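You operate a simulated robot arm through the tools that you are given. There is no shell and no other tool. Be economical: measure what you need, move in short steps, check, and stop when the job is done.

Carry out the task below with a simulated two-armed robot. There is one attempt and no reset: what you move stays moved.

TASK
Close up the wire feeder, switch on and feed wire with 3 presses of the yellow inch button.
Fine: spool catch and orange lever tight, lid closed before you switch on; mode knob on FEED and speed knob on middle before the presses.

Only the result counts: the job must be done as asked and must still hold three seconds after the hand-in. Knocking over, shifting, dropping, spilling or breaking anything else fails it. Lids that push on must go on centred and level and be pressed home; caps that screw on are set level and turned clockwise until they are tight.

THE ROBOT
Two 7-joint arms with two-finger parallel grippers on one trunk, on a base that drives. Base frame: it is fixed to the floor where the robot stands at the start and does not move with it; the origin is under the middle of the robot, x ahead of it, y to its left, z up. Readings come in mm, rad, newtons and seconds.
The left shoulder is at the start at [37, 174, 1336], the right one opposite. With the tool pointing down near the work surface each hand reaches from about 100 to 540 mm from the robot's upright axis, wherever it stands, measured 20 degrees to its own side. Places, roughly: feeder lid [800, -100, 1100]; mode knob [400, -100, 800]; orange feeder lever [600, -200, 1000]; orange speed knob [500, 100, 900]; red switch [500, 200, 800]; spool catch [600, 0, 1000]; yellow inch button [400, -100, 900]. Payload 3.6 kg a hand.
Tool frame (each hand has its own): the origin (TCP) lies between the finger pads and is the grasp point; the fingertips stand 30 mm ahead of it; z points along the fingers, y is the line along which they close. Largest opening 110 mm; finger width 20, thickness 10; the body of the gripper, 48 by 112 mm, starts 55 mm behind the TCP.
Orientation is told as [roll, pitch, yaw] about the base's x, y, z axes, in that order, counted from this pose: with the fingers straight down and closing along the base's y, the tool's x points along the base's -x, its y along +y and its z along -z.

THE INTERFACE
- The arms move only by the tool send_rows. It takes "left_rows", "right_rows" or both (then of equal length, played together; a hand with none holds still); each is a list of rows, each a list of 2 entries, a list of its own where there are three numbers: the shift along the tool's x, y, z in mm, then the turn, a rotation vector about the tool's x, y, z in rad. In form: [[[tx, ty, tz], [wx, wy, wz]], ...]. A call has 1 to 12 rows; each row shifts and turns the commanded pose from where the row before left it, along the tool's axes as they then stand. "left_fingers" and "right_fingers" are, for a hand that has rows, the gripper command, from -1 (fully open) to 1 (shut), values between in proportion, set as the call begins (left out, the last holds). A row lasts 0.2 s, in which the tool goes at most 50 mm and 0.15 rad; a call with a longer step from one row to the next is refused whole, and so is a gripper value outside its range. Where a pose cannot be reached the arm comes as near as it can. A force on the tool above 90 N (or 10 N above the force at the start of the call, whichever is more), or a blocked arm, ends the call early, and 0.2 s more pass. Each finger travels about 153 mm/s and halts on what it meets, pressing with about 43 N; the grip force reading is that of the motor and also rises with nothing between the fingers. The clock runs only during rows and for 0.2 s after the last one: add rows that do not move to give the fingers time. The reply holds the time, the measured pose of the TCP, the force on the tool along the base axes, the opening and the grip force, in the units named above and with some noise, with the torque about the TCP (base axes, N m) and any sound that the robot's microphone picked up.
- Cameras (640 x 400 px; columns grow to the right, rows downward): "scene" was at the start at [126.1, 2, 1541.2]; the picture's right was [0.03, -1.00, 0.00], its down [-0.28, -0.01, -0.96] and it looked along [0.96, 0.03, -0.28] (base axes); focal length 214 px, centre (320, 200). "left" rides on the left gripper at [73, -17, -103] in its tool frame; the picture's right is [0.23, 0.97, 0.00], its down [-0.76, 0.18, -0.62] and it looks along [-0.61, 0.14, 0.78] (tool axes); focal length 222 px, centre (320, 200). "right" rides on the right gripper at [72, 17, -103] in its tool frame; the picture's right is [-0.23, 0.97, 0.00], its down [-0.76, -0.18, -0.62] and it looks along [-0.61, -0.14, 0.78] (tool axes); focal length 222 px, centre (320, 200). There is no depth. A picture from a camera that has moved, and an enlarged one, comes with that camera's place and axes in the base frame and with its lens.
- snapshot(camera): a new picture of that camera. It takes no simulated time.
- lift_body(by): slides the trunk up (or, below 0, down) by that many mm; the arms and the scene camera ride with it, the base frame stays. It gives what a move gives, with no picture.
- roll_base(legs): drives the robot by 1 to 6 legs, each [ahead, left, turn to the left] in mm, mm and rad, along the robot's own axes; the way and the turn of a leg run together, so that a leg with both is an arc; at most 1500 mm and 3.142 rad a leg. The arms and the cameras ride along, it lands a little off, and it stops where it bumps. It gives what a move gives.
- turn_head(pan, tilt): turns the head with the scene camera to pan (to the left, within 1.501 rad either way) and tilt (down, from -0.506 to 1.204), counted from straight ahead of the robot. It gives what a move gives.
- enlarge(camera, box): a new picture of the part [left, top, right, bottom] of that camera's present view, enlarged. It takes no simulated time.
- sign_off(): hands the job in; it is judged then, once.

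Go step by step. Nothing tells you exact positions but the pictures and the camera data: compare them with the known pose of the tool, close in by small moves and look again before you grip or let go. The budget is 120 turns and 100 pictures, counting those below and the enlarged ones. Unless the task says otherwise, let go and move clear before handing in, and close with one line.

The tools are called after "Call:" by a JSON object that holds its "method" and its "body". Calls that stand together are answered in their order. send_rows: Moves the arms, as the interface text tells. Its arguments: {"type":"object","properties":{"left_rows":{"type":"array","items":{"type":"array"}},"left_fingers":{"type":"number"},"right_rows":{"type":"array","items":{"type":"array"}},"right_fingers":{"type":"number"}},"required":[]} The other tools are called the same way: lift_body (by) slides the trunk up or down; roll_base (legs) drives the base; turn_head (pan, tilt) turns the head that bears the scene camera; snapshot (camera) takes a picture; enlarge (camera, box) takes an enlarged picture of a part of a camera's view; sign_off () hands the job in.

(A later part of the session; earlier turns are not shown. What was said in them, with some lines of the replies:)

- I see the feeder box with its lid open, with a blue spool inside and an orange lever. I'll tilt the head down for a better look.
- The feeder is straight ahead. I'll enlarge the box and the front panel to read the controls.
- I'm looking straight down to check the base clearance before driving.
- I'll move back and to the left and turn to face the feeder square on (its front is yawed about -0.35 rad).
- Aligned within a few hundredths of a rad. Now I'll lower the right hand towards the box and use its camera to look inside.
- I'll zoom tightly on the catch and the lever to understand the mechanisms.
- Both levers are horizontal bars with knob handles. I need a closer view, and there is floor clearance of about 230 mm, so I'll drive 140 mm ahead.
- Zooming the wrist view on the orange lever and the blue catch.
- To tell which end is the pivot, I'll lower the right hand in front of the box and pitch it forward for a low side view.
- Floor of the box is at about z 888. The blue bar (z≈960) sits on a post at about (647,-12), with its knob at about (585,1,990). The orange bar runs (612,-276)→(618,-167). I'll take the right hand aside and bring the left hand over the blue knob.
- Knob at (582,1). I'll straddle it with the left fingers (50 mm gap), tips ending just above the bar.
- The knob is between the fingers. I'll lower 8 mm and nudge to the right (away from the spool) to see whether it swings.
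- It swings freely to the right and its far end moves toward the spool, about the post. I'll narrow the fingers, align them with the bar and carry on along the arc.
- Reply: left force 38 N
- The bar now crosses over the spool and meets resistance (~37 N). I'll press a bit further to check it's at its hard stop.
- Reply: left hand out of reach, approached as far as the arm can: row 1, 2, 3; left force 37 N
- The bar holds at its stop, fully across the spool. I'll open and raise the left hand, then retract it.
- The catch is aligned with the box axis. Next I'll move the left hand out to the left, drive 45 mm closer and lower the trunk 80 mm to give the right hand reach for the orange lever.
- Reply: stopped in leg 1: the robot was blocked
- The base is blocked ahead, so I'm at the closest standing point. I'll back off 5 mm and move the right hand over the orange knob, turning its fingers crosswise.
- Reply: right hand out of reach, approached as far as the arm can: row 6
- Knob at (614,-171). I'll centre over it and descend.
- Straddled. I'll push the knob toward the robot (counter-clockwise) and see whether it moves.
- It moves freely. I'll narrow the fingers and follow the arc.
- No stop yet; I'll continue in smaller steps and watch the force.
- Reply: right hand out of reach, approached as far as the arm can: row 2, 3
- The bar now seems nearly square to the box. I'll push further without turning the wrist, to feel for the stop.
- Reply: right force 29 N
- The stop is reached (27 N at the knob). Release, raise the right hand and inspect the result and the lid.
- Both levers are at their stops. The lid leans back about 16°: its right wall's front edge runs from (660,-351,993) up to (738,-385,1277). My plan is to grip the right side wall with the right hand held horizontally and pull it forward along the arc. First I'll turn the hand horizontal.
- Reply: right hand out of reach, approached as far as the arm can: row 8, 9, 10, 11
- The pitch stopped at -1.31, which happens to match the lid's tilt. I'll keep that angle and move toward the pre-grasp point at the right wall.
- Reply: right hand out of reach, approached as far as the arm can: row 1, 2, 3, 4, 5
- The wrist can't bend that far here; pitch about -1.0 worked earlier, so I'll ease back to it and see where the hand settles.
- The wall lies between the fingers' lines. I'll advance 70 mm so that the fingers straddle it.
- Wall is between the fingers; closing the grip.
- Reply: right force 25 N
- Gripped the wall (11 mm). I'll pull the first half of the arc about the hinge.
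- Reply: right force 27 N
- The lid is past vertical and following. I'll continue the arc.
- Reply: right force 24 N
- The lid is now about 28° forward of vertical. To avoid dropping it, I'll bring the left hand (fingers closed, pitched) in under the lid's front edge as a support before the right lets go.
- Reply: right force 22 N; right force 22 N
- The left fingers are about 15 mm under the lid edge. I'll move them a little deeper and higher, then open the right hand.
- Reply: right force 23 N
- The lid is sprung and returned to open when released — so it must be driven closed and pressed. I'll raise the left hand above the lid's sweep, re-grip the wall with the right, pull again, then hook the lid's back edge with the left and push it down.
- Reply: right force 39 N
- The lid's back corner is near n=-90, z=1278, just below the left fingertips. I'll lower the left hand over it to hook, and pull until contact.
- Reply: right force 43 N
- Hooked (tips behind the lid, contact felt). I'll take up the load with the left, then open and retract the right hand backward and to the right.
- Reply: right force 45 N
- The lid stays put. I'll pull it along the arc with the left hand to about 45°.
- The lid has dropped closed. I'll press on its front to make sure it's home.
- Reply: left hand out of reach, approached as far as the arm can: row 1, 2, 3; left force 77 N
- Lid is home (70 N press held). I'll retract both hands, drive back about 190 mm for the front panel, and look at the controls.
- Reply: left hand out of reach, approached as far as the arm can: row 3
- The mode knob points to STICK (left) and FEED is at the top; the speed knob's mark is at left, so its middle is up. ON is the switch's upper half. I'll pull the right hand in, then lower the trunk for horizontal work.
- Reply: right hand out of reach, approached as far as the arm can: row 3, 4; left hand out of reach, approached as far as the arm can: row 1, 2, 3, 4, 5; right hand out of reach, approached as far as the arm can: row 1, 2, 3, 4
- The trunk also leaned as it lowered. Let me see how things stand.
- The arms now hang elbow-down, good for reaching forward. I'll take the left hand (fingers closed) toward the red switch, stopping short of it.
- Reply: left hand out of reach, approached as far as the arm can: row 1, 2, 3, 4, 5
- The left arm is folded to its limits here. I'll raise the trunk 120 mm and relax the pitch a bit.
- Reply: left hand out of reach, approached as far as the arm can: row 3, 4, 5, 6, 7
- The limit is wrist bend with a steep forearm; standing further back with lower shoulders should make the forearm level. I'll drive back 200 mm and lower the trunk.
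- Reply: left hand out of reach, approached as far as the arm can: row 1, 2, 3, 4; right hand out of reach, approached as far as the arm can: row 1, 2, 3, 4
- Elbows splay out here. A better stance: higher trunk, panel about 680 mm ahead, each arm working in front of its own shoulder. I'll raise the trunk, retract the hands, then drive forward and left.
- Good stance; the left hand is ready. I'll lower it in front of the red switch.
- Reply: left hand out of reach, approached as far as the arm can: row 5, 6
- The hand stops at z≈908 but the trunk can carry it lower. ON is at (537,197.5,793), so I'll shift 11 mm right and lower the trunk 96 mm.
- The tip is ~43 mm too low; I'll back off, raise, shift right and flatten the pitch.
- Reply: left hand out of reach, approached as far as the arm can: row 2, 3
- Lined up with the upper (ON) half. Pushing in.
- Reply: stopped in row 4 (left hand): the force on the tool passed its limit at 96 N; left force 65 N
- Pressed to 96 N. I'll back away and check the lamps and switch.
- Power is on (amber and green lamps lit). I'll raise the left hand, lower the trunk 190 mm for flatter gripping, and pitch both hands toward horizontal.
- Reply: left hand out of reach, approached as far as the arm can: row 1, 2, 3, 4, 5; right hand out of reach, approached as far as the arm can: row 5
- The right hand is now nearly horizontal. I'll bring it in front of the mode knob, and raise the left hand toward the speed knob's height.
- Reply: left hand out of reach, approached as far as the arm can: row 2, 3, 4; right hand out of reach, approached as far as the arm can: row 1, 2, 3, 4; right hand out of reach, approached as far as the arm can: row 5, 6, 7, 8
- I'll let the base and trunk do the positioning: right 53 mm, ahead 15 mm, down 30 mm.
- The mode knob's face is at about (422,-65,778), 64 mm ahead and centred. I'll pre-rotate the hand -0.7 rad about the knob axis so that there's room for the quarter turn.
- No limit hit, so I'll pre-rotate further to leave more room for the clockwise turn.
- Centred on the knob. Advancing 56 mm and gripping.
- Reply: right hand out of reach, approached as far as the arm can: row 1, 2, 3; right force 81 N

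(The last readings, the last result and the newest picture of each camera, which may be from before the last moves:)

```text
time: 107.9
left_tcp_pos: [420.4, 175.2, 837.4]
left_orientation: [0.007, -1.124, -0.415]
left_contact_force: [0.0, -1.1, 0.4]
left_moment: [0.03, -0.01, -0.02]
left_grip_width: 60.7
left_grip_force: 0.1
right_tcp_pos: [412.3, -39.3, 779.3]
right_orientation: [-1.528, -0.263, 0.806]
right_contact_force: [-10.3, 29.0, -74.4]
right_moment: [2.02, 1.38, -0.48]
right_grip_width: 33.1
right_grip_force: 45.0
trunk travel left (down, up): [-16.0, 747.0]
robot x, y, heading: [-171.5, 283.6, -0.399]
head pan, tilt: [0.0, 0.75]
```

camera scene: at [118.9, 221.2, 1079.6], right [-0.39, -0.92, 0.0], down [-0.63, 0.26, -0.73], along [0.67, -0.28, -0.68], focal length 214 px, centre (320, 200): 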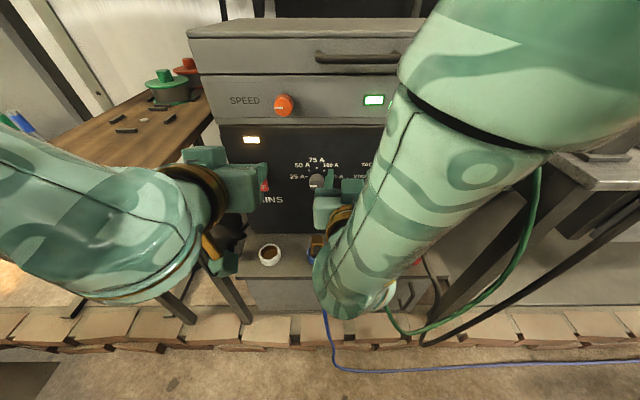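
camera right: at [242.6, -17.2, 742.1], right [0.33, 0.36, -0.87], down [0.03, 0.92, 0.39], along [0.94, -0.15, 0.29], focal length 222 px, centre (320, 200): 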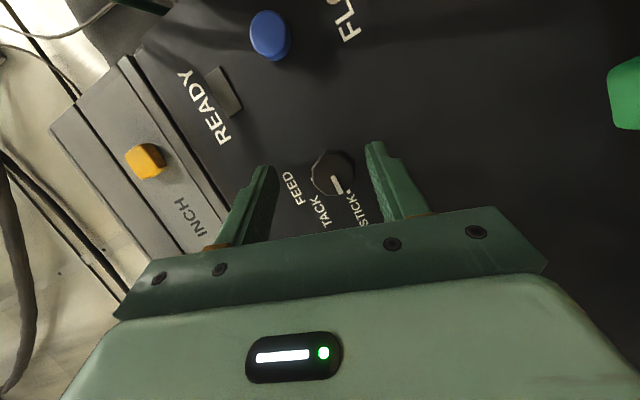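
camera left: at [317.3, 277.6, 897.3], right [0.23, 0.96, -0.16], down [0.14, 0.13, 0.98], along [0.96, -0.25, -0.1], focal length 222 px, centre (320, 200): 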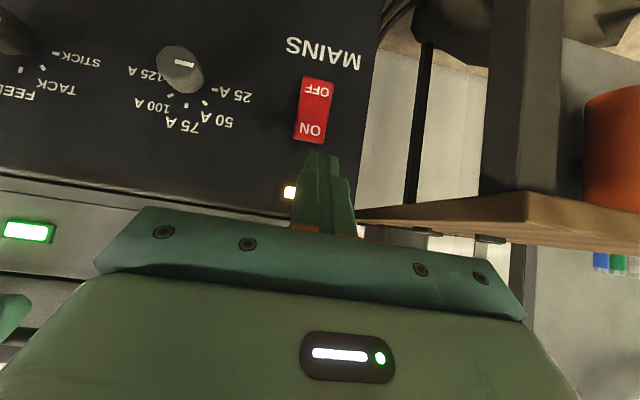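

The grip closed on the knob (33 mm) but with some vertical strain. I'll relieve it, then turn clockwise about the knob's axis.

Call:
{"method": "send_rows", "body": {"right_rows": [[[2.7, 9.6, 0], [0, 0, 0]], [[-0.5, -1.5, 0], [-0.048, 0.012, 0.131]], [[-0.5, -1.5, 0], [-0.048, 0.012, 0.131]], [[-0.5, -1.5, 0], [-0.048, 0.012, 0.131]], [[-0.5, -1.5, 0], [-0.048, 0.012, 0.131]]]}}

Call:
{"method": "snapshot", "body": {"camera": "right"}}

```text
time: 109.1
left_tcp_pos: [418.8, 171.8, 839.4]
left_orientation: [0.012, -1.126, -0.423]
left_contact_force: [0.1, 0.0, -0.2]
left_moment: [0.01, 0.0, 0.02]
left_grip_width: 60.4
left_grip_force: 0.1
right_tcp_pos: [410.9, -42.1, 786.5]
right_orientation: [-1.273, -0.791, 0.649]
right_contact_force: [0.6, -12.2, -37.4]
right_moment: [0.88, 1.26, -0.02]
right_grip_width: 34.0
right_grip_force: 44.9
right hand out of reach, approached as far as the arm can: row 1
trunk travel left (down, up): [-16.0, 747.0]
robot x, y, heading: [-166.5, 283.2, -0.399]
head pan, tilt: [0.0, 0.75]
```

```text
12 pictures are left
camera right: at [299.7, 1.5, 745.7], right [0.48, 0.72, -0.49], down [-0.1, 0.61, 0.79], along [0.87, -0.33, 0.37], focal length 222 px, centre (320, 200)
```

right: 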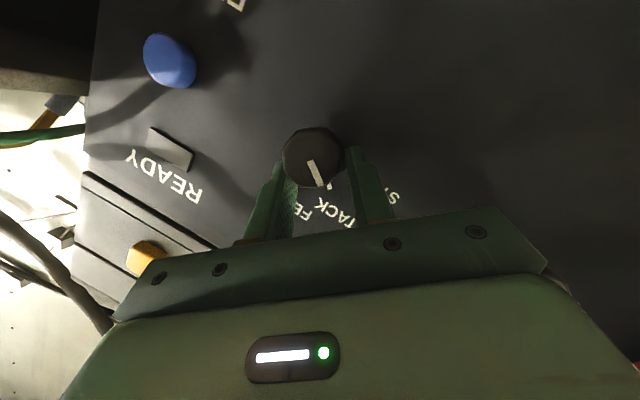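

It's turning (mark now near TACK). Continue the turn.

Call:
{"method": "send_rows", "body": {"right_rows": [[[-0.5, -1, 0], [-0.048, 0.012, 0.131]], [[-0.5, -1, 0], [-0.048, 0.012, 0.131]], [[-0.5, -1, 0], [-0.048, 0.012, 0.131]], [[-0.5, -1, 0], [-0.048, 0.012, 0.131]], [[-0.5, -1, 0], [-0.048, 0.012, 0.131]], [[-0.5, -1, 0], [-0.048, 0.012, 0.131]]]}}

Call:
{"method": "snapshot", "body": {"camera": "right"}}

```text
time: 110.5
left_tcp_pos: [412.0, 176.8, 846.4]
left_orientation: [0.009, -1.134, -0.419]
left_contact_force: [0.4, 0.8, -0.3]
left_moment: [0.03, 0.03, -0.02]
left_grip_width: 60.6
left_grip_force: 0.1
right_tcp_pos: [409.6, -42.6, 809.5]
right_orientation: [0.325, -1.226, -0.797]
right_contact_force: [6.8, -13.6, 72.8]
right_moment: [-1.49, -1.41, -0.06]
right_grip_width: 0.0
right_grip_force: 37.7
trunk travel left (down, up): [-16.0, 747.0]
robot x, y, heading: [-166.5, 283.9, -0.397]
head pan, tilt: [0.0, 0.75]
```

```text
11 pictures are left
camera right: at [311.9, 31.5, 776.9], right [0.51, 0.8, 0.32], down [-0.43, -0.08, 0.9], along [0.74, -0.6, 0.3], focal length 222 px, centre (320, 200)
```

right: 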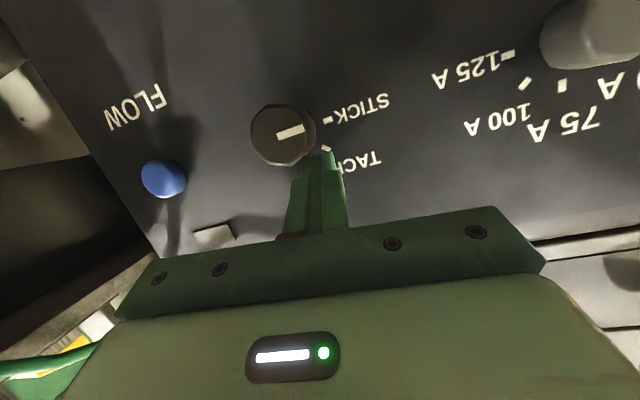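

It slipped off and the knob clicked back to STICK; the grip was too shallow. I'll back off, open, roll back, and redo it better centred and deeper, using the base for the advance.

Call:
{"method": "send_rows", "body": {"right_rows": [[[10, -2.6, -28], [0, 0, 0]], [[10, -2.6, -28], [0, 0, 0]]]}}

Call:
{"method": "send_rows", "body": {"right_rows": [[[0, 0, 0], [0.048, -0.012, -0.131]], [[0, 0, 0], [0.048, -0.012, -0.131]], [[0, 0, 0], [0.048, -0.012, -0.131]], [[0, 0, 0], [0.048, -0.012, -0.131]], [[0, 0, 0], [0.048, -0.012, -0.131]], [[0, 0, 0], [0.048, -0.012, -0.131]]], "right_fingers": -0.1}}

```text
time: 110.8
left_tcp_pos: [418.1, 176.4, 839.4]
left_orientation: [0.01, -1.129, -0.417]
left_contact_force: [0.2, 0.6, -0.4]
left_moment: [0.01, 0.0, -0.02]
left_grip_width: 60.4
left_grip_force: 0.0
right_tcp_pos: [412.1, -42.7, 808.3]
right_orientation: [0.36, -1.234, -0.833]
right_contact_force: [12.2, -2.7, 13.9]
right_moment: [-0.26, -0.43, 0.17]
right_grip_width: 0.0
right_grip_force: 37.9
trunk travel left (down, up): [-16.0, 747.0]
robot x, y, heading: [-165.8, 281.6, -0.399]
head pan, tilt: [0.0, 0.75]
stopped in row 1 (right hand): the force on the tool passed its limit at 106 N (the readings are from after the stop); the commanded pose is now the measured one
```

```text
time: 112.2
left_tcp_pos: [416.0, 177.6, 842.7]
left_orientation: [0.007, -1.131, -0.416]
left_contact_force: [-0.1, -0.6, 0.4]
left_moment: [0.02, 0.0, 0.01]
left_grip_width: 60.8
left_grip_force: 0.1
right_tcp_pos: [410.1, -40.5, 810.2]
right_orientation: [-1.327, -0.821, 0.684]
right_contact_force: [-5.0, 6.9, 5.5]
right_moment: [0.17, -0.13, 0.4]
right_grip_width: 60.0
right_grip_force: 0.0
trunk travel left (down, up): [-16.0, 747.0]
robot x, y, heading: [-167.2, 284.1, -0.398]
head pan, tilt: [0.0, 0.75]
```

The back-off was cut short by residual force; let me back off now and look.

Call:
{"method": "send_rows", "body": {"right_rows": [[[9, -2.3, -24], [0, 0, 0]], [[9, -2.3, -24], [0, 0, 0]]]}}

Call:
{"method": "snapshot", "body": {"camera": "right"}}

```text
time: 112.8
left_tcp_pos: [416.6, 176.9, 841.3]
left_orientation: [0.009, -1.13, -0.419]
left_contact_force: [-0.3, 0.1, 0.3]
left_moment: [0.04, 0.02, 0.0]
left_grip_width: 60.6
left_grip_force: 0.0
right_tcp_pos: [361.7, -22.7, 806.9]
right_orientation: [-1.324, -0.822, 0.68]
right_contact_force: [-0.2, -0.4, 1.0]
right_moment: [0.05, 0.01, -0.02]
right_grip_width: 60.5
right_grip_force: 0.1
trunk travel left (down, up): [-16.0, 747.0]
robot x, y, heading: [-167.2, 284.3, -0.397]
head pan, tilt: [0.0, 0.75]
```

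```text
10 pictures are left
camera right: at [252.9, 22.0, 759.3], right [0.51, 0.72, -0.48], down [-0.13, 0.61, 0.78], along [0.85, -0.33, 0.41], focal length 222 px, centre (320, 200)
```

right: 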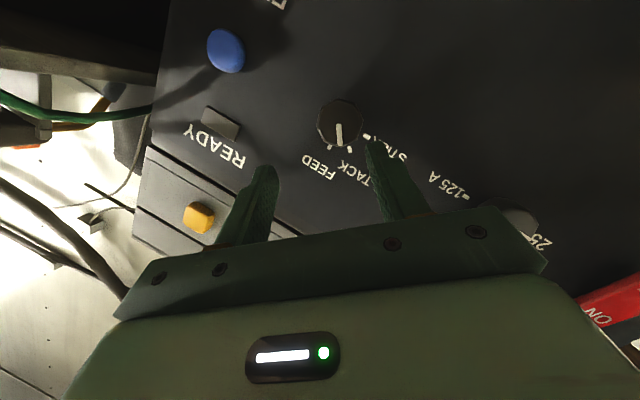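

The knob sits on TACK now (half done). Its axis is at (422,-65,777). I'll centre the hand on it, then advance with the base.

Call:
{"method": "send_rows", "body": {"right_rows": [[[12.7, 5.5, 3.6], [0, 0, 0]], [[12.7, 5.5, 3.6], [0, 0, 0]]]}}

```text
time: 113.4
left_tcp_pos: [417.3, 177.3, 841.7]
left_orientation: [0.008, -1.13, -0.418]
left_contact_force: [0.8, -0.4, -1.3]
left_moment: [-0.01, 0.0, 0.03]
left_grip_width: 60.6
left_grip_force: 0.0
right_tcp_pos: [358.9, -31.0, 778.7]
right_orientation: [-1.325, -0.821, 0.681]
right_contact_force: [0.2, 0.1, -0.1]
right_moment: [0.0, 0.05, 0.0]
right_grip_width: 60.7
right_grip_force: 0.2
trunk travel left (down, up): [-16.0, 747.0]
robot x, y, heading: [-168.2, 288.8, -0.398]
head pan, tilt: [0.0, 0.75]
```

Call:
{"method": "send_rows", "body": {"left_rows": [[[0, 0, -40], [0, 0, 0]], [[0, 0, -30], [0, 0, 0]]]}}

Call:
{"method": "roll_base", "body": {"legs": [[64, 0, 0]]}}

```text
time: 114.0
left_tcp_pos: [381.9, 163.7, 884.6]
left_orientation: [0.009, -1.13, -0.42]
left_contact_force: [-0.2, -0.5, 0.4]
left_moment: [-0.02, 0.01, -0.01]
left_grip_width: 60.5
left_grip_force: 0.1
left hand out of reach, approached as far as the arm can: row 1, 2
right_tcp_pos: [359.2, -30.4, 778.6]
right_orientation: [-1.324, -0.821, 0.68]
right_contact_force: [0.0, -0.6, 0.7]
right_moment: [-0.02, -0.02, 0.01]
right_grip_width: 60.4
right_grip_force: 0.1
trunk travel left (down, up): [-16.0, 747.0]
robot x, y, heading: [-167.7, 284.7, -0.397]
head pan, tilt: [0.0, 0.75]
```

```text
time: 115.2
left_tcp_pos: [434.9, 139.2, 886.3]
left_orientation: [0.009, -1.135, -0.421]
left_contact_force: [-0.2, -0.7, 0.3]
left_moment: [0.05, -0.01, 0.0]
left_grip_width: 60.5
left_grip_force: 0.0
right_tcp_pos: [408.3, -49.0, 775.8]
right_orientation: [-1.306, -0.805, 0.678]
right_contact_force: [-19.7, 9.7, 16.9]
right_moment: [0.39, -0.23, 0.58]
right_grip_width: 54.4
right_grip_force: 0.1
trunk travel left (down, up): [-16.0, 747.0]
robot x, y, heading: [-115.0, 262.2, -0.403]
head pan, tilt: [0.0, 0.75]
stopped in leg 1: the force on the tool passed its limit at 96 N (the readings are from after the stop); the commanded pose is now the measured one
```

The fingertips touched the panel, so this is full depth. I'll ease off 3 mm, centre, grip, and turn.

Call:
{"method": "send_rows", "body": {"right_rows": [[[-0.7, -4.5, -2.9], [0, 0, 0]], [[0, 0, 0], [0, 0, 0]]]}}

Call:
{"method": "send_rows", "body": {"right_rows": [[[0, 0, 0], [0, 0, 0]], [[0, 0, 0], [0, 0, 0]], [[0, 0, 0], [0, 0, 0]]], "right_fingers": 1.0}}

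Call:
{"method": "send_rows", "body": {"right_rows": [[[-0.5, -1, 0], [-0.048, 0.012, 0.131]], [[-0.5, -1, 0], [-0.048, 0.012, 0.131]], [[-0.5, -1, 0], [-0.048, 0.012, 0.131]], [[-0.5, -1, 0], [-0.048, 0.012, 0.131]]]}}

Call:
{"method": "snapshot", "body": {"camera": "right"}}

```text
time: 115.8
left_tcp_pos: [440.0, 140.3, 885.9]
left_orientation: [0.009, -1.131, -0.419]
left_contact_force: [-0.2, -0.3, 0.2]
left_moment: [0.01, -0.02, -0.02]
left_grip_width: 60.3
left_grip_force: 0.1
right_tcp_pos: [406.5, -50.8, 777.1]
right_orientation: [-1.298, -0.8, 0.674]
right_contact_force: [-6.0, 6.6, 6.6]
right_moment: [0.23, -0.08, 0.37]
right_grip_width: 59.5
right_grip_force: 0.0
trunk travel left (down, up): [-16.0, 747.0]
robot x, y, heading: [-106.7, 262.8, -0.395]
head pan, tilt: [0.0, 0.75]
```

```text
time: 116.6
left_tcp_pos: [438.8, 138.6, 885.3]
left_orientation: [0.011, -1.128, -0.42]
left_contact_force: [0.1, -0.4, -0.2]
left_moment: [0.03, 0.01, 0.0]
left_grip_width: 60.4
left_grip_force: 0.0
right_tcp_pos: [407.4, -52.2, 776.5]
right_orientation: [-1.296, -0.801, 0.67]
right_contact_force: [2.0, -2.5, -0.8]
right_moment: [0.39, 0.97, 0.4]
right_grip_width: 34.7
right_grip_force: 45.3
trunk travel left (down, up): [-16.0, 747.0]
robot x, y, heading: [-112.6, 264.3, -0.394]
head pan, tilt: [0.0, 0.75]
```

```text
time: 117.6
left_tcp_pos: [439.7, 138.6, 882.8]
left_orientation: [0.01, -1.129, -0.419]
left_contact_force: [0.3, 0.3, -0.2]
left_moment: [0.01, 0.0, -0.03]
left_grip_width: 60.3
left_grip_force: 0.1
right_tcp_pos: [406.9, -53.4, 777.5]
right_orientation: [-0.505, -1.199, -0.007]
right_contact_force: [-6.8, 6.7, -24.1]
right_moment: [0.32, 0.52, 1.3]
right_grip_width: 34.8
right_grip_force: 45.6
trunk travel left (down, up): [-16.0, 747.0]
robot x, y, heading: [-107.7, 264.2, -0.394]
head pan, tilt: [0.0, 0.75]
```

```text
9 pictures are left
camera right: at [303.8, 10.9, 740.2], right [0.53, 0.85, 0.04], down [-0.31, 0.15, 0.94], along [0.79, -0.51, 0.34], focal length 222 px, centre (320, 200)
```

right: 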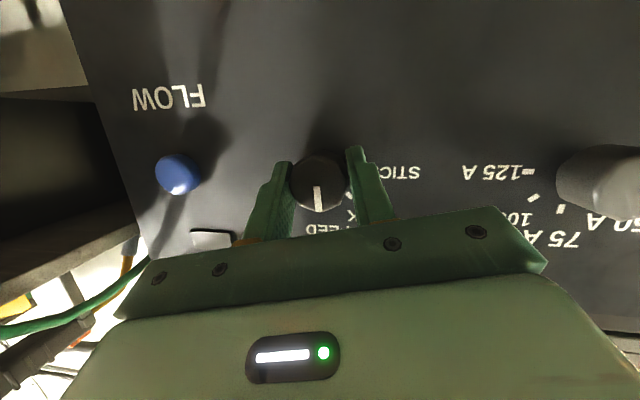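

The mark points straight up at FEED. I'll release and back straight off with the base.

Call:
{"method": "send_rows", "body": {"right_rows": [[[0, 0, 0], [0, 0, 0]], [[0, 0, 0], [0, 0, 0]]], "right_fingers": -0.1}}

Call:
{"method": "roll_base", "body": {"legs": [[-75, 0, 0]]}}

Call:
{"method": "snapshot", "body": {"camera": "right"}}

```text
time: 118.2
left_tcp_pos: [438.7, 138.7, 886.7]
left_orientation: [0.012, -1.133, -0.424]
left_contact_force: [0.0, 0.4, -0.3]
left_moment: [0.0, -0.01, -0.02]
left_grip_width: 60.4
left_grip_force: 0.2
right_tcp_pos: [404.8, -56.0, 781.0]
right_orientation: [-0.512, -1.212, -0.01]
right_contact_force: [-18.7, -7.2, 1.8]
right_moment: [0.02, 0.0, -0.04]
right_grip_width: 53.2
right_grip_force: 0.1
trunk travel left (down, up): [-16.0, 747.0]
robot x, y, heading: [-112.0, 260.2, -0.401]
head pan, tilt: [0.0, 0.75]
```

```text
time: 119.2
left_tcp_pos: [369.6, 169.4, 884.1]
left_orientation: [0.01, -1.131, -0.421]
left_contact_force: [-0.2, 0.1, 0.8]
left_moment: [0.01, 0.02, 0.0]
left_grip_width: 60.3
left_grip_force: 0.0
right_tcp_pos: [336.3, -23.8, 781.1]
right_orientation: [-0.515, -1.206, -0.006]
right_contact_force: [-0.1, 0.1, -0.3]
right_moment: [-0.02, 0.01, 0.01]
right_grip_width: 60.5
right_grip_force: 0.0
trunk travel left (down, up): [-16.0, 747.0]
robot x, y, heading: [-184.0, 292.2, -0.4]
head pan, tilt: [0.0, 0.75]
```

```text
8 pictures are left
camera right: at [234.1, 39.5, 742.4], right [0.53, 0.85, 0.04], down [-0.32, 0.15, 0.94], along [0.79, -0.51, 0.35], focal length 222 px, centre (320, 200)
```

right: 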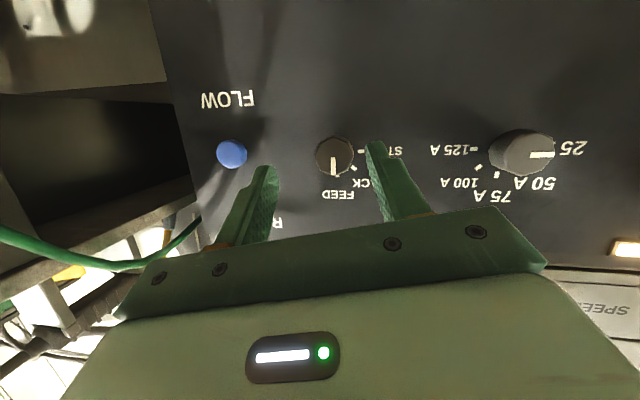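

Mode is on FEED. Now the speed knob with the same hand: trunk up 161, base left 213, and pre-rotate the hand.

Call:
{"method": "lift_body", "body": {"by": 161}}

Call:
{"method": "roll_base", "body": {"legs": [[0, 213, 0]]}}

Call:
{"method": "send_rows", "body": {"right_rows": [[[0, 0, 0], [0.048, -0.012, -0.131]], [[0, 0, 0], [0.048, -0.012, -0.131]], [[0, 0, 0], [0.048, -0.012, -0.131]], [[0, 0, 0], [0.048, -0.012, -0.131]], [[0, 0, 0], [0.048, -0.012, -0.131]], [[0, 0, 0], [0.048, -0.012, -0.131]], [[0, 0, 0], [0.048, -0.012, -0.131]], [[0, 0, 0], [0.048, -0.012, -0.131]]]}}

Call:
{"method": "snapshot", "body": {"camera": "right"}}

```text
time: 121.0
left_tcp_pos: [370.5, 167.9, 1045.3]
left_orientation: [0.011, -1.129, -0.421]
left_contact_force: [0.1, 0.0, -0.5]
left_moment: [-0.02, 0.02, -0.01]
left_grip_width: 60.6
left_grip_force: 0.1
right_tcp_pos: [336.8, -23.6, 940.4]
right_orientation: [-0.511, -1.204, -0.006]
right_contact_force: [0.4, 0.0, -0.2]
right_moment: [-0.01, -0.03, -0.02]
right_grip_width: 60.4
right_grip_force: 0.1
trunk travel left (down, up): [-177.0, 586.0]
robot x, y, heading: [-180.8, 289.7, -0.398]
head pan, tilt: [0.0, 0.75]
```

```text
time: 122.7
left_tcp_pos: [452.2, 366.3, 1045.5]
left_orientation: [0.007, -1.131, -0.415]
left_contact_force: [0.0, 1.2, -0.2]
left_moment: [-0.04, 0.01, -0.03]
left_grip_width: 60.3
left_grip_force: 0.1
right_tcp_pos: [419.6, 171.6, 940.7]
right_orientation: [-0.517, -1.206, -0.002]
right_contact_force: [0.2, 0.7, -0.2]
right_moment: [0.03, 0.05, -0.01]
right_grip_width: 60.4
right_grip_force: 0.0
trunk travel left (down, up): [-177.0, 586.0]
robot x, y, heading: [-98.2, 486.3, -0.395]
head pan, tilt: [0.0, 0.75]
```

```text
time: 124.5
left_tcp_pos: [452.0, 365.0, 1045.3]
left_orientation: [0.008, -1.131, -0.417]
left_contact_force: [0.2, 0.2, 0.1]
left_moment: [-0.03, 0.02, 0.02]
left_grip_width: 60.6
left_grip_force: 0.2
right_tcp_pos: [417.5, 193.1, 958.3]
right_orientation: [-1.568, -0.287, 0.81]
right_contact_force: [0.0, -0.4, -0.4]
right_moment: [0.01, 0.01, 0.02]
right_grip_width: 60.7
right_grip_force: 0.1
right hand out of reach, approached as far as the arm can: row 6, 7, 8
trunk travel left (down, up): [-177.0, 586.0]
robot x, y, heading: [-97.0, 486.5, -0.392]
head pan, tilt: [0.0, 0.75]
```

```text
7 pictures are left
camera right: at [298.1, 215.4, 921.9], right [0.34, 0.36, -0.87], down [0.02, 0.92, 0.39], along [0.94, -0.15, 0.31], focal length 222 px, centre (320, 200)
```

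right: 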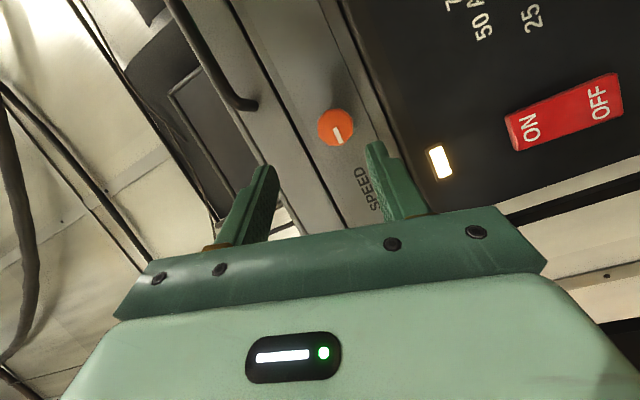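

Knob axis is about (498,126,947), mark pointing left. I'll ease the roll, align with base and trunk, then advance.

Call:
{"method": "send_rows", "body": {"right_rows": [[[0, 0, 0], [-0.048, 0.012, 0.131]], [[0, 0, 0], [0, 0, 0]]]}}

Call:
{"method": "roll_base", "body": {"legs": [[60, -22, 0]]}}

Call:
{"method": "lift_body", "body": {"by": -10}}

```text
time: 125.1
left_tcp_pos: [452.8, 364.3, 1044.4]
left_orientation: [0.01, -1.132, -0.42]
left_contact_force: [-0.4, 0.7, -0.7]
left_moment: [-0.01, 0.02, 0.01]
left_grip_width: 60.5
left_grip_force: 0.1
right_tcp_pos: [417.4, 192.1, 957.2]
right_orientation: [-1.515, -0.422, 0.796]
right_contact_force: [-0.3, 0.3, 0.1]
right_moment: [-0.02, 0.02, 0.01]
right_grip_width: 60.6
right_grip_force: 0.0
trunk travel left (down, up): [-177.0, 586.0]
robot x, y, heading: [-99.3, 486.3, -0.393]
head pan, tilt: [0.0, 0.75]
```

```text
time: 126.1
left_tcp_pos: [499.9, 319.0, 1044.4]
left_orientation: [0.011, -1.13, -0.42]
left_contact_force: [0.1, -0.1, -0.1]
left_moment: [0.0, -0.02, 0.04]
left_grip_width: 60.5
left_grip_force: 0.1
right_tcp_pos: [466.4, 147.3, 956.8]
right_orientation: [-1.512, -0.419, 0.793]
right_contact_force: [0.7, -0.1, 0.2]
right_moment: [0.0, -0.01, 0.0]
right_grip_width: 60.6
right_grip_force: 0.0
trunk travel left (down, up): [-177.0, 586.0]
robot x, y, heading: [-49.0, 444.9, -0.395]
head pan, tilt: [0.0, 0.75]
```

```text
time: 126.7
left_tcp_pos: [498.6, 321.4, 1038.3]
left_orientation: [0.011, -1.131, -0.419]
left_contact_force: [-0.8, 0.1, 0.0]
left_moment: [-0.04, 0.03, -0.02]
left_grip_width: 60.3
left_grip_force: 0.0
right_tcp_pos: [463.8, 148.6, 947.5]
right_orientation: [-1.516, -0.42, 0.795]
right_contact_force: [-0.2, 0.0, 0.4]
right_moment: [-0.02, 0.01, 0.03]
right_grip_width: 60.5
right_grip_force: 0.1
trunk travel left (down, up): [-167.0, 596.0]
robot x, y, heading: [-51.2, 443.0, -0.394]
head pan, tilt: [0.0, 0.75]
```

Call:
{"method": "roll_base", "body": {"legs": [[28, 0, 0]]}}

Call:
{"method": "send_rows", "body": {"right_rows": [[[0, 0, 0], [0, 0, 0]], [[0, 0, 0], [0, 0, 0]], [[0, 0, 0], [0, 0, 0]]], "right_fingers": 1.0}}

Call:
{"method": "snapshot", "body": {"camera": "right"}}

```text
time: 127.5
left_tcp_pos: [520.7, 312.9, 1038.6]
left_orientation: [0.009, -1.135, -0.418]
left_contact_force: [-0.4, 0.0, 0.2]
left_moment: [-0.04, 0.02, 0.0]
left_grip_width: 60.3
left_grip_force: 0.0
right_tcp_pos: [485.7, 139.2, 947.3]
right_orientation: [-1.513, -0.418, 0.796]
right_contact_force: [-45.1, 18.7, -7.2]
right_moment: [0.65, 1.84, 0.62]
right_grip_width: 61.7
right_grip_force: 1.0
trunk travel left (down, up): [-167.0, 596.0]
robot x, y, heading: [-26.7, 431.2, -0.398]
head pan, tilt: [0.0, 0.75]
```

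```text
time: 128.3
left_tcp_pos: [522.0, 312.1, 1036.6]
left_orientation: [0.01, -1.134, -0.416]
left_contact_force: [0.5, -0.2, 0.2]
left_moment: [0.0, 0.02, 0.01]
left_grip_width: 60.6
left_grip_force: 0.0
right_tcp_pos: [486.4, 139.7, 945.9]
right_orientation: [-1.511, -0.413, 0.794]
right_contact_force: [-23.0, 12.3, -4.0]
right_moment: [0.36, 0.85, -0.08]
right_grip_width: 32.7
right_grip_force: 45.7
trunk travel left (down, up): [-167.0, 596.0]
robot x, y, heading: [-24.4, 428.0, -0.394]
head pan, tilt: [0.0, 0.75]
```

```text
6 pictures are left
camera right: at [368.6, 167.0, 907.9], right [0.38, 0.47, -0.8], down [-0.01, 0.86, 0.5], along [0.93, -0.18, 0.33], focal length 222 px, centre (320, 200)
```

right: 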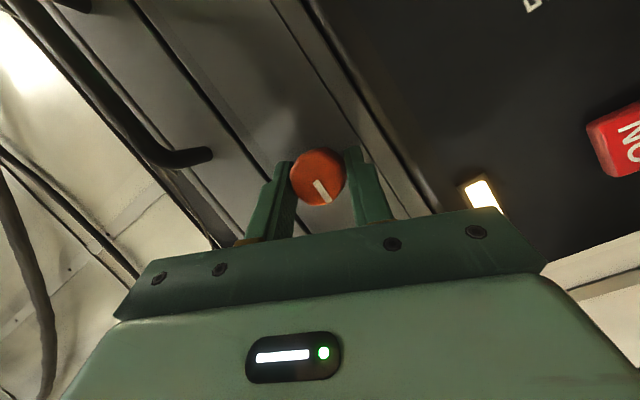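

Firm grip, with the mark pointing exactly left. Turning clockwise: first 8 steps.

Call:
{"method": "send_rows", "body": {"right_rows": [[[0, -1, -1], [-0.0486, 0.0122, 0.1338]], [[-0.4, -1, 0], [-0.0486, 0.0122, 0.1338]], [[-0.4, -1, 0], [-0.0486, 0.0122, 0.1338]], [[-0.4, -1, 0], [-0.0486, 0.0122, 0.1338]], [[-0.4, -1, 0], [-0.0486, 0.0122, 0.1338]], [[-0.4, -1, 0], [-0.0486, 0.0122, 0.1338]], [[-0.4, -1, 0], [-0.0486, 0.0122, 0.1338]], [[-0.4, -1, 0], [-0.0486, 0.0122, 0.1338]]]}}

```text
time: 130.1
left_tcp_pos: [525.3, 311.0, 1035.9]
left_orientation: [0.011, -1.129, -0.418]
left_contact_force: [-0.3, 0.1, -0.1]
left_moment: [-0.02, 0.0, 0.03]
left_grip_width: 60.7
left_grip_force: 0.0
right_tcp_pos: [484.8, 136.1, 951.3]
right_orientation: [-0.05, -1.223, -0.435]
right_contact_force: [-23.0, 12.1, -31.8]
right_moment: [0.27, 0.68, 0.92]
right_grip_width: 32.4
right_grip_force: 45.6
trunk travel left (down, up): [-167.0, 596.0]
robot x, y, heading: [-26.5, 431.6, -0.392]
head pan, tilt: [0.0, 0.75]
```

Call:
{"method": "send_rows", "body": {"right_rows": [[[0, -0.5, 0], [-0.0486, 0.0122, 0.1338]], [[0, -0.5, 0], [-0.0486, 0.0122, 0.1338]], [[0, -0.5, 0], [-0.0486, 0.0122, 0.1338]]]}}

Call:
{"method": "enlarge", "body": {"camera": "right", "box": [240, 110, 400, 210]}}

```text
time: 131.1
left_tcp_pos: [526.4, 302.4, 1034.4]
left_orientation: [0.012, -1.127, -0.425]
left_contact_force: [0.1, 0.5, -0.3]
left_moment: [-0.01, -0.01, -0.02]
left_grip_width: 60.7
left_grip_force: 0.1
right_tcp_pos: [484.3, 134.5, 949.4]
right_orientation: [0.788, -1.005, -1.243]
right_contact_force: [5.7, -21.2, -26.0]
right_moment: [-0.49, -0.67, 0.05]
right_grip_width: 33.6
right_grip_force: 45.5
right hand out of reach, approached as far as the arm can: row 2, 3
trunk travel left (down, up): [-167.0, 596.0]
robot x, y, heading: [-26.6, 432.3, -0.407]
head pan, tilt: [0.0, 0.75]
stopped in row 3 (right hand): the force on the tool passed its limit at 91 N (the readings are from after the stop); the commanded pose is now the measured one
```

```text
4.00 times, centred on (320, 160) of right
camera zoom: at [389.6, 218.1, 935.9], right [0.5, 0.66, 0.56], down [-0.49, -0.32, 0.81], along [0.71, -0.68, 0.16], focal length 888 px, centre (320, 360)
```

zoom: 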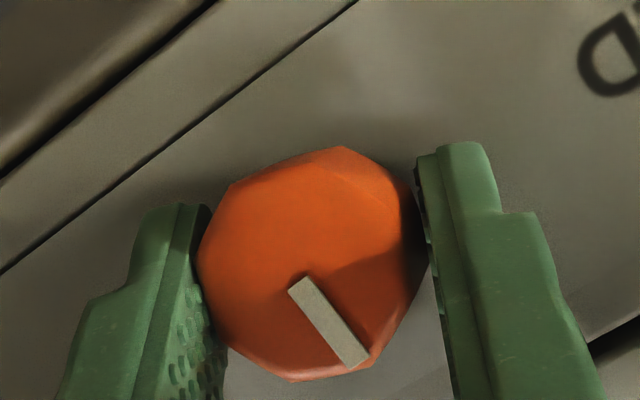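

The speed mark points straight up (within ~2°). I'll release, back off with the base, and verify.

Call:
{"method": "send_rows", "body": {"right_rows": [[[0, 0, 0], [0, 0, 0]], [[0, 0, 0], [0, 0, 0]]], "right_fingers": -0.1}}

Call:
{"method": "roll_base", "body": {"legs": [[-90, 0, 0]]}}

Call:
{"method": "snapshot", "body": {"camera": "right"}}

```text
time: 131.7
left_tcp_pos: [523.0, 306.9, 1036.0]
left_orientation: [0.009, -1.129, -0.423]
left_contact_force: [-0.5, 1.3, 0.2]
left_moment: [0.01, 0.02, -0.03]
left_grip_width: 60.3
left_grip_force: 0.0
right_tcp_pos: [482.4, 141.8, 956.7]
right_orientation: [0.805, -1.011, -1.246]
right_contact_force: [0.5, 0.5, 0.8]
right_moment: [0.0, 0.02, 0.01]
right_grip_width: 60.5
right_grip_force: 0.1
trunk travel left (down, up): [-167.0, 596.0]
robot x, y, heading: [-26.5, 430.7, -0.403]
head pan, tilt: [0.0, 0.75]
```

```text
time: 132.8
left_tcp_pos: [438.6, 342.0, 1036.5]
left_orientation: [0.011, -1.132, -0.424]
left_contact_force: [-0.5, -0.4, -0.1]
left_moment: [-0.03, 0.02, -0.04]
left_grip_width: 60.5
left_grip_force: 0.0
right_tcp_pos: [398.7, 177.0, 955.7]
right_orientation: [0.805, -1.012, -1.248]
right_contact_force: [1.2, 0.2, 1.1]
right_moment: [0.01, 0.02, -0.02]
right_grip_width: 60.5
right_grip_force: 0.1
trunk travel left (down, up): [-167.0, 596.0]
robot x, y, heading: [-109.0, 463.5, -0.398]
head pan, tilt: [0.0, 0.75]
```

```text
4 pictures are left
camera right: at [303.9, 258.7, 939.6], right [0.49, 0.66, 0.57], down [-0.5, -0.32, 0.81], along [0.72, -0.68, 0.17], focal length 222 px, centre (320, 200)
```

right: 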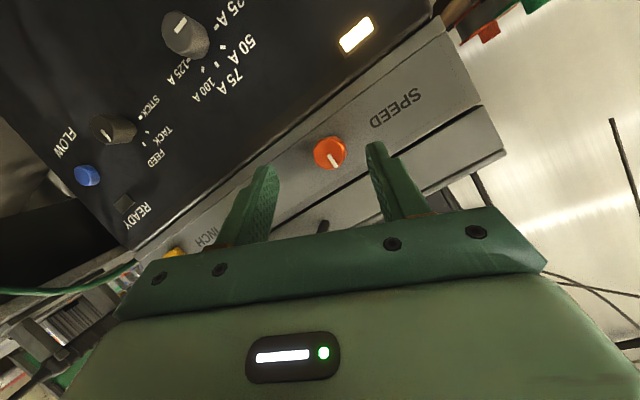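

Call:
{"method": "enlarge", "body": {"camera": "right", "box": [289, 127, 369, 177]}}

```text
8.00 times, centred on (329, 152) of right
camera zoom: at [303.9, 258.7, 939.6], right [0.49, 0.66, 0.57], down [-0.5, -0.32, 0.81], along [0.72, -0.68, 0.17], focal length 1777 px, centre (248, 584)
```

zoom: 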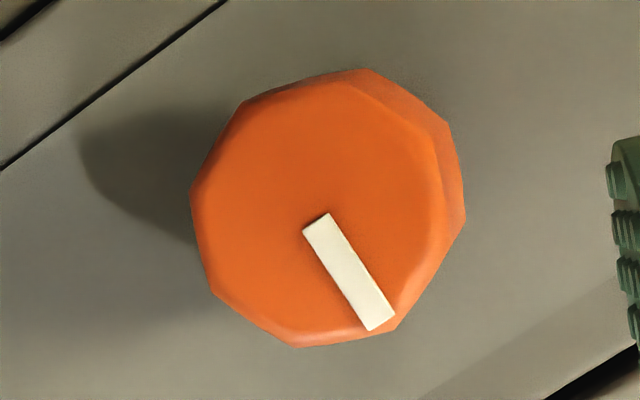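

The speed knob is exactly at the middle. Now the inch button: close the right fingers and move the base right 300 mm.

Call:
{"method": "send_rows", "body": {"right_rows": [[[0, 0, 0], [0, 0, 0]], [[0, 0, 0], [0, 0, 0]]], "right_fingers": 1.0}}

Call:
{"method": "roll_base", "body": {"legs": [[-20, -300, 0]]}}

Call:
{"method": "snapshot", "body": {"camera": "right"}}

```text
time: 133.4
left_tcp_pos: [440.6, 341.4, 1035.3]
left_orientation: [0.011, -1.13, -0.422]
left_contact_force: [-1.0, -0.4, 0.1]
left_moment: [-0.04, -0.01, -0.02]
left_grip_width: 60.4
left_grip_force: 0.0
right_tcp_pos: [399.1, 176.5, 955.9]
right_orientation: [0.804, -1.011, -1.247]
right_contact_force: [0.4, -0.8, 0.2]
right_moment: [-0.03, 0.03, -0.02]
right_grip_width: 0.3
right_grip_force: 37.7
trunk travel left (down, up): [-167.0, 596.0]
robot x, y, heading: [-110.1, 465.8, -0.398]
head pan, tilt: [0.0, 0.75]
```

```text
time: 135.4
left_tcp_pos: [303.9, 72.3, 1035.1]
left_orientation: [0.012, -1.129, -0.427]
left_contact_force: [-0.2, -0.4, -0.8]
left_moment: [-0.02, -0.03, 0.0]
left_grip_width: 60.6
left_grip_force: 0.0
right_tcp_pos: [262.4, -93.2, 955.4]
right_orientation: [0.805, -1.01, -1.247]
right_contact_force: [-0.4, -0.3, -0.4]
right_moment: [0.05, -0.04, 0.0]
right_grip_width: 0.2
right_grip_force: 37.3
trunk travel left (down, up): [-167.0, 596.0]
robot x, y, heading: [-240.4, 197.1, -0.4]
head pan, tilt: [0.0, 0.75]
```

```text
2 pictures are left
camera right: at [168.2, -11.1, 939.0], right [0.49, 0.66, 0.57], down [-0.5, -0.32, 0.81], along [0.72, -0.68, 0.17], focal length 222 px, centre (320, 200)
```

right: 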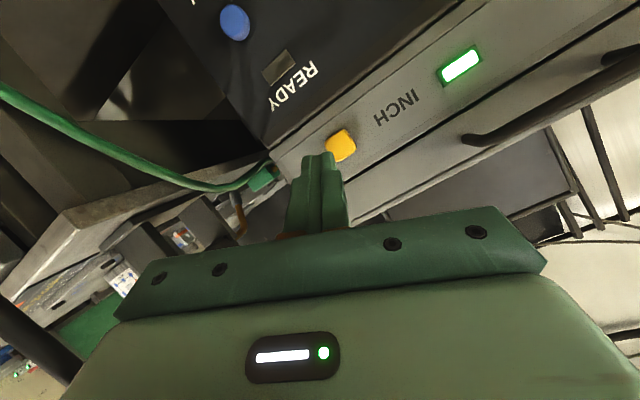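

The button is at (397,-149,946), 118 mm straight ahead of the fingertips. I'll advance 85 mm by base, stopping well short of contact.

Call:
{"method": "roll_base", "body": {"legs": [[85, 0, 0]]}}

```text
time: 136.5
left_tcp_pos: [383.3, 39.1, 1035.1]
left_orientation: [0.011, -1.129, -0.423]
left_contact_force: [0.6, 0.5, -0.5]
left_moment: [0.03, -0.02, -0.03]
left_grip_width: 60.6
left_grip_force: 0.0
right_tcp_pos: [341.4, -127.2, 953.9]
right_orientation: [0.801, -1.01, -1.246]
right_contact_force: [-0.4, -0.6, -0.4]
right_moment: [0.0, -0.04, 0.0]
right_grip_width: 0.0
right_grip_force: 37.8
trunk travel left (down, up): [-167.0, 596.0]
robot x, y, heading: [-167.2, 162.8, -0.404]
head pan, tilt: [0.0, 0.75]
```

Call:
{"method": "send_rows", "body": {"right_rows": [[[-5, 1.6, 8.5], [0, 0, 0]], [[-5, 1.6, 8.5], [0, 0, 0]]]}}

```text
time: 137.1
left_tcp_pos: [383.6, 39.6, 1035.4]
left_orientation: [0.011, -1.131, -0.425]
left_contact_force: [0.3, 0.3, -0.1]
left_moment: [0.01, 0.01, -0.01]
left_grip_width: 60.4
left_grip_force: 0.1
right_tcp_pos: [360.1, -134.1, 959.1]
right_orientation: [0.803, -1.01, -1.248]
right_contact_force: [-0.3, 0.4, -0.5]
right_moment: [-0.01, -0.01, 0.01]
right_grip_width: 0.1
right_grip_force: 37.8
trunk travel left (down, up): [-167.0, 596.0]
robot x, y, heading: [-165.4, 158.5, -0.408]
head pan, tilt: [0.0, 0.75]
```

Tips about 12 mm from the button. First press, in small steps.

Call:
{"method": "send_rows", "body": {"right_rows": [[[-2.7, 0.7, 7.5], [0, 0, 0]], [[-2, 0.5, 5.6], [0, 0, 0]], [[0, 0, 0], [0, 0, 0]]]}}

```text
time: 137.9
left_tcp_pos: [379.7, 41.3, 1036.0]
left_orientation: [0.01, -1.133, -0.423]
left_contact_force: [-0.6, 0.5, 0.2]
left_moment: [0.0, 0.01, 0.01]
left_grip_width: 60.5
left_grip_force: 0.1
right_tcp_pos: [368.5, -138.5, 957.6]
right_orientation: [0.8, -1.008, -1.245]
right_contact_force: [-20.2, 9.9, -2.6]
right_moment: [0.03, 0.08, 0.04]
right_grip_width: 0.1
right_grip_force: 38.1
trunk travel left (down, up): [-167.0, 596.0]
robot x, y, heading: [-168.8, 163.3, -0.399]
head pan, tilt: [0.0, 0.75]
heard: click
```

A click — press 1 registered. Release fully, then press 2.

Call:
{"method": "send_rows", "body": {"right_rows": [[[3.4, -0.9, -9.4], [0, 0, 0]], [[3.4, -0.9, -9.4], [0, 0, 0]], [[0, 0, 0], [0, 0, 0]], [[0, 0, 0], [0, 0, 0]]]}}

Call:
{"method": "enlarge", "body": {"camera": "right", "box": [80, 0, 580, 210]}}

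```text
time: 138.9
left_tcp_pos: [383.5, 39.5, 1035.8]
left_orientation: [0.01, -1.13, -0.426]
left_contact_force: [0.7, -0.2, 0.1]
left_moment: [0.03, 0.0, 0.02]
left_grip_width: 60.7
left_grip_force: 0.0
right_tcp_pos: [352.8, -130.5, 958.6]
right_orientation: [0.805, -1.011, -1.249]
right_contact_force: [0.5, -0.1, -0.9]
right_moment: [0.04, 0.03, 0.01]
right_grip_width: 0.0
right_grip_force: 37.3
trunk travel left (down, up): [-167.0, 596.0]
robot x, y, heading: [-168.7, 164.2, -0.403]
head pan, tilt: [0.0, 0.75]
```

```text
1.28 times, centred on (330, 105) of right
camera zoom: at [259.2, -49.6, 942.6], right [0.49, 0.66, 0.57], down [-0.5, -0.32, 0.81], along [0.72, -0.68, 0.17], focal length 284 px, centre (307, 322)
```

zoom: 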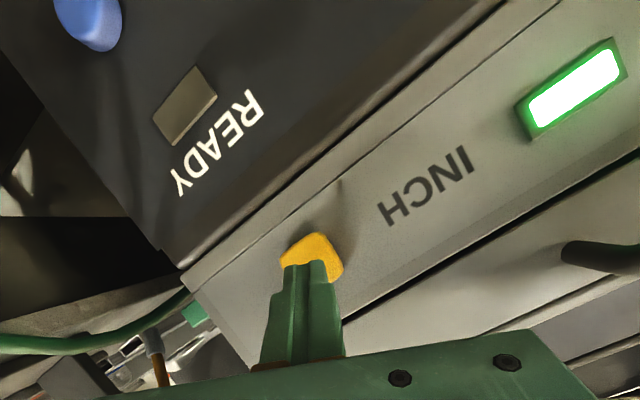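

Fully released and aligned. Press 2.

Call:
{"method": "send_rows", "body": {"right_rows": [[[-3.4, 0.9, 9.4], [0, 0, 0]], [[-3.4, 0.9, 9.4], [0, 0, 0]], [[0, 0, 0], [0, 0, 0]]]}}

Call:
{"method": "send_rows", "body": {"right_rows": [[[3.4, -0.9, -9.4], [0, 0, 0]], [[3.4, -0.9, -9.4], [0, 0, 0]], [[0, 0, 0], [0, 0, 0]], [[0, 0, 0], [0, 0, 0]]]}}

```text
time: 139.7
left_tcp_pos: [378.6, 39.6, 1037.6]
left_orientation: [0.01, -1.133, -0.426]
left_contact_force: [-0.2, 0.3, 1.1]
left_moment: [0.02, -0.03, -0.01]
left_grip_width: 60.3
left_grip_force: 0.2
right_tcp_pos: [368.3, -138.1, 958.1]
right_orientation: [0.801, -1.011, -1.242]
right_contact_force: [-20.8, 8.4, -1.2]
right_moment: [0.05, 0.06, 0.0]
right_grip_width: 0.0
right_grip_force: 37.2
trunk travel left (down, up): [-167.0, 596.0]
robot x, y, heading: [-163.0, 160.7, -0.406]
head pan, tilt: [0.0, 0.75]
heard: click
```

```text
time: 140.7
left_tcp_pos: [382.4, 39.0, 1036.4]
left_orientation: [0.011, -1.131, -0.424]
left_contact_force: [-0.3, 0.9, -0.5]
left_moment: [0.04, 0.0, 0.02]
left_grip_width: 60.4
left_grip_force: 0.1
right_tcp_pos: [353.7, -131.7, 958.0]
right_orientation: [0.805, -1.009, -1.249]
right_contact_force: [0.0, -0.8, 0.9]
right_moment: [0.0, 0.04, -0.02]
right_grip_width: 0.0
right_grip_force: 37.5
trunk travel left (down, up): [-167.0, 596.0]
robot x, y, heading: [-168.7, 160.7, -0.4]
head pan, tilt: [0.0, 0.75]
```

Second click heard. Press 3, then release.

Call:
{"method": "send_rows", "body": {"right_rows": [[[-3.4, 0.9, 9.4], [0, 0, 0]], [[-3.4, 0.9, 9.4], [0, 0, 0]], [[0, 0, 0], [0, 0, 0]]]}}

Call:
{"method": "send_rows", "body": {"right_rows": [[[3.4, -0.9, -9.4], [0, 0, 0]], [[3.4, -0.9, -9.4], [0, 0, 0]], [[0, 0, 0], [0, 0, 0]], [[0, 0, 0], [0, 0, 0]]]}}

```text
time: 141.5
left_tcp_pos: [380.0, 41.1, 1037.2]
left_orientation: [0.01, -1.134, -0.426]
left_contact_force: [-0.3, -0.6, 0.3]
left_moment: [0.0, -0.02, 0.03]
left_grip_width: 60.7
left_grip_force: 0.1
right_tcp_pos: [369.2, -138.5, 959.0]
right_orientation: [0.802, -1.011, -1.243]
right_contact_force: [-23.0, 8.6, -1.3]
right_moment: [0.03, 0.11, -0.01]
right_grip_width: 0.0
right_grip_force: 37.6
trunk travel left (down, up): [-167.0, 596.0]
robot x, y, heading: [-163.7, 164.9, -0.405]
head pan, tilt: [0.0, 0.75]
heard: click
```

```text
time: 142.5
left_tcp_pos: [383.2, 39.8, 1036.0]
left_orientation: [0.01, -1.131, -0.424]
left_contact_force: [0.2, -0.4, 0.3]
left_moment: [0.01, -0.01, -0.05]
left_grip_width: 60.2
left_grip_force: 0.0
right_tcp_pos: [354.4, -131.3, 958.5]
right_orientation: [0.804, -1.011, -1.246]
right_contact_force: [-0.5, 0.3, 0.1]
right_moment: [-0.04, -0.01, -0.03]
right_grip_width: 0.1
right_grip_force: 37.4
trunk travel left (down, up): [-167.0, 596.0]
robot x, y, heading: [-166.5, 161.3, -0.401]
head pan, tilt: [0.0, 0.75]
```

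Three clicks heard. I'll back the robot clear and take a last look.

Call:
{"method": "roll_base", "body": {"legs": [[-150, 0, 0]]}}

Call:
{"method": "snapshot", "body": {"camera": "scene"}}

```text
time: 143.9
left_tcp_pos: [243.2, 98.5, 1036.2]
left_orientation: [0.01, -1.132, -0.425]
left_contact_force: [-0.4, 0.2, -0.2]
left_moment: [0.02, 0.0, 0.02]
left_grip_width: 60.7
left_grip_force: 0.0
right_tcp_pos: [214.8, -73.0, 959.0]
right_orientation: [0.805, -1.01, -1.25]
right_contact_force: [-0.2, 0.3, 0.4]
right_moment: [0.02, -0.01, 0.01]
right_grip_width: 0.2
right_grip_force: 37.7
trunk travel left (down, up): [-167.0, 596.0]
robot x, y, heading: [-299.3, 220.4, -0.407]
head pan, tilt: [0.0, 0.75]
```

```text
0 pictures are left
camera scene: at [-95.0, 132.2, 1209.7], right [-0.39, -0.92, 0.0], down [-0.63, 0.27, -0.73], along [0.67, -0.29, -0.68], focal length 214 px, centre (320, 200)
```

scene: 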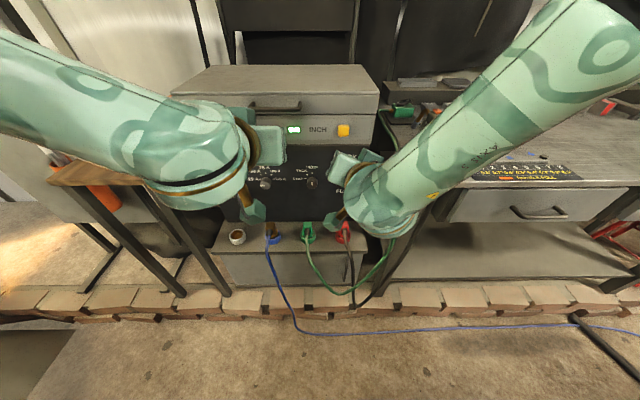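

The lid is closed, the feeder lamp is lit and both hands are clear, so I'm handing in.

Call:
{"method": "sign_off", "body": {}}

```text
The job is handed in.
```

The feeder is closed up and switched on, and wire was fed with three inch presses, each confirmed by a click. Before switching on I pushed the spool catch and orange lever to their stops and closed the lid. The mode knob is on FEED; the speed knob points straight up, which I took as middle because it has no scale.
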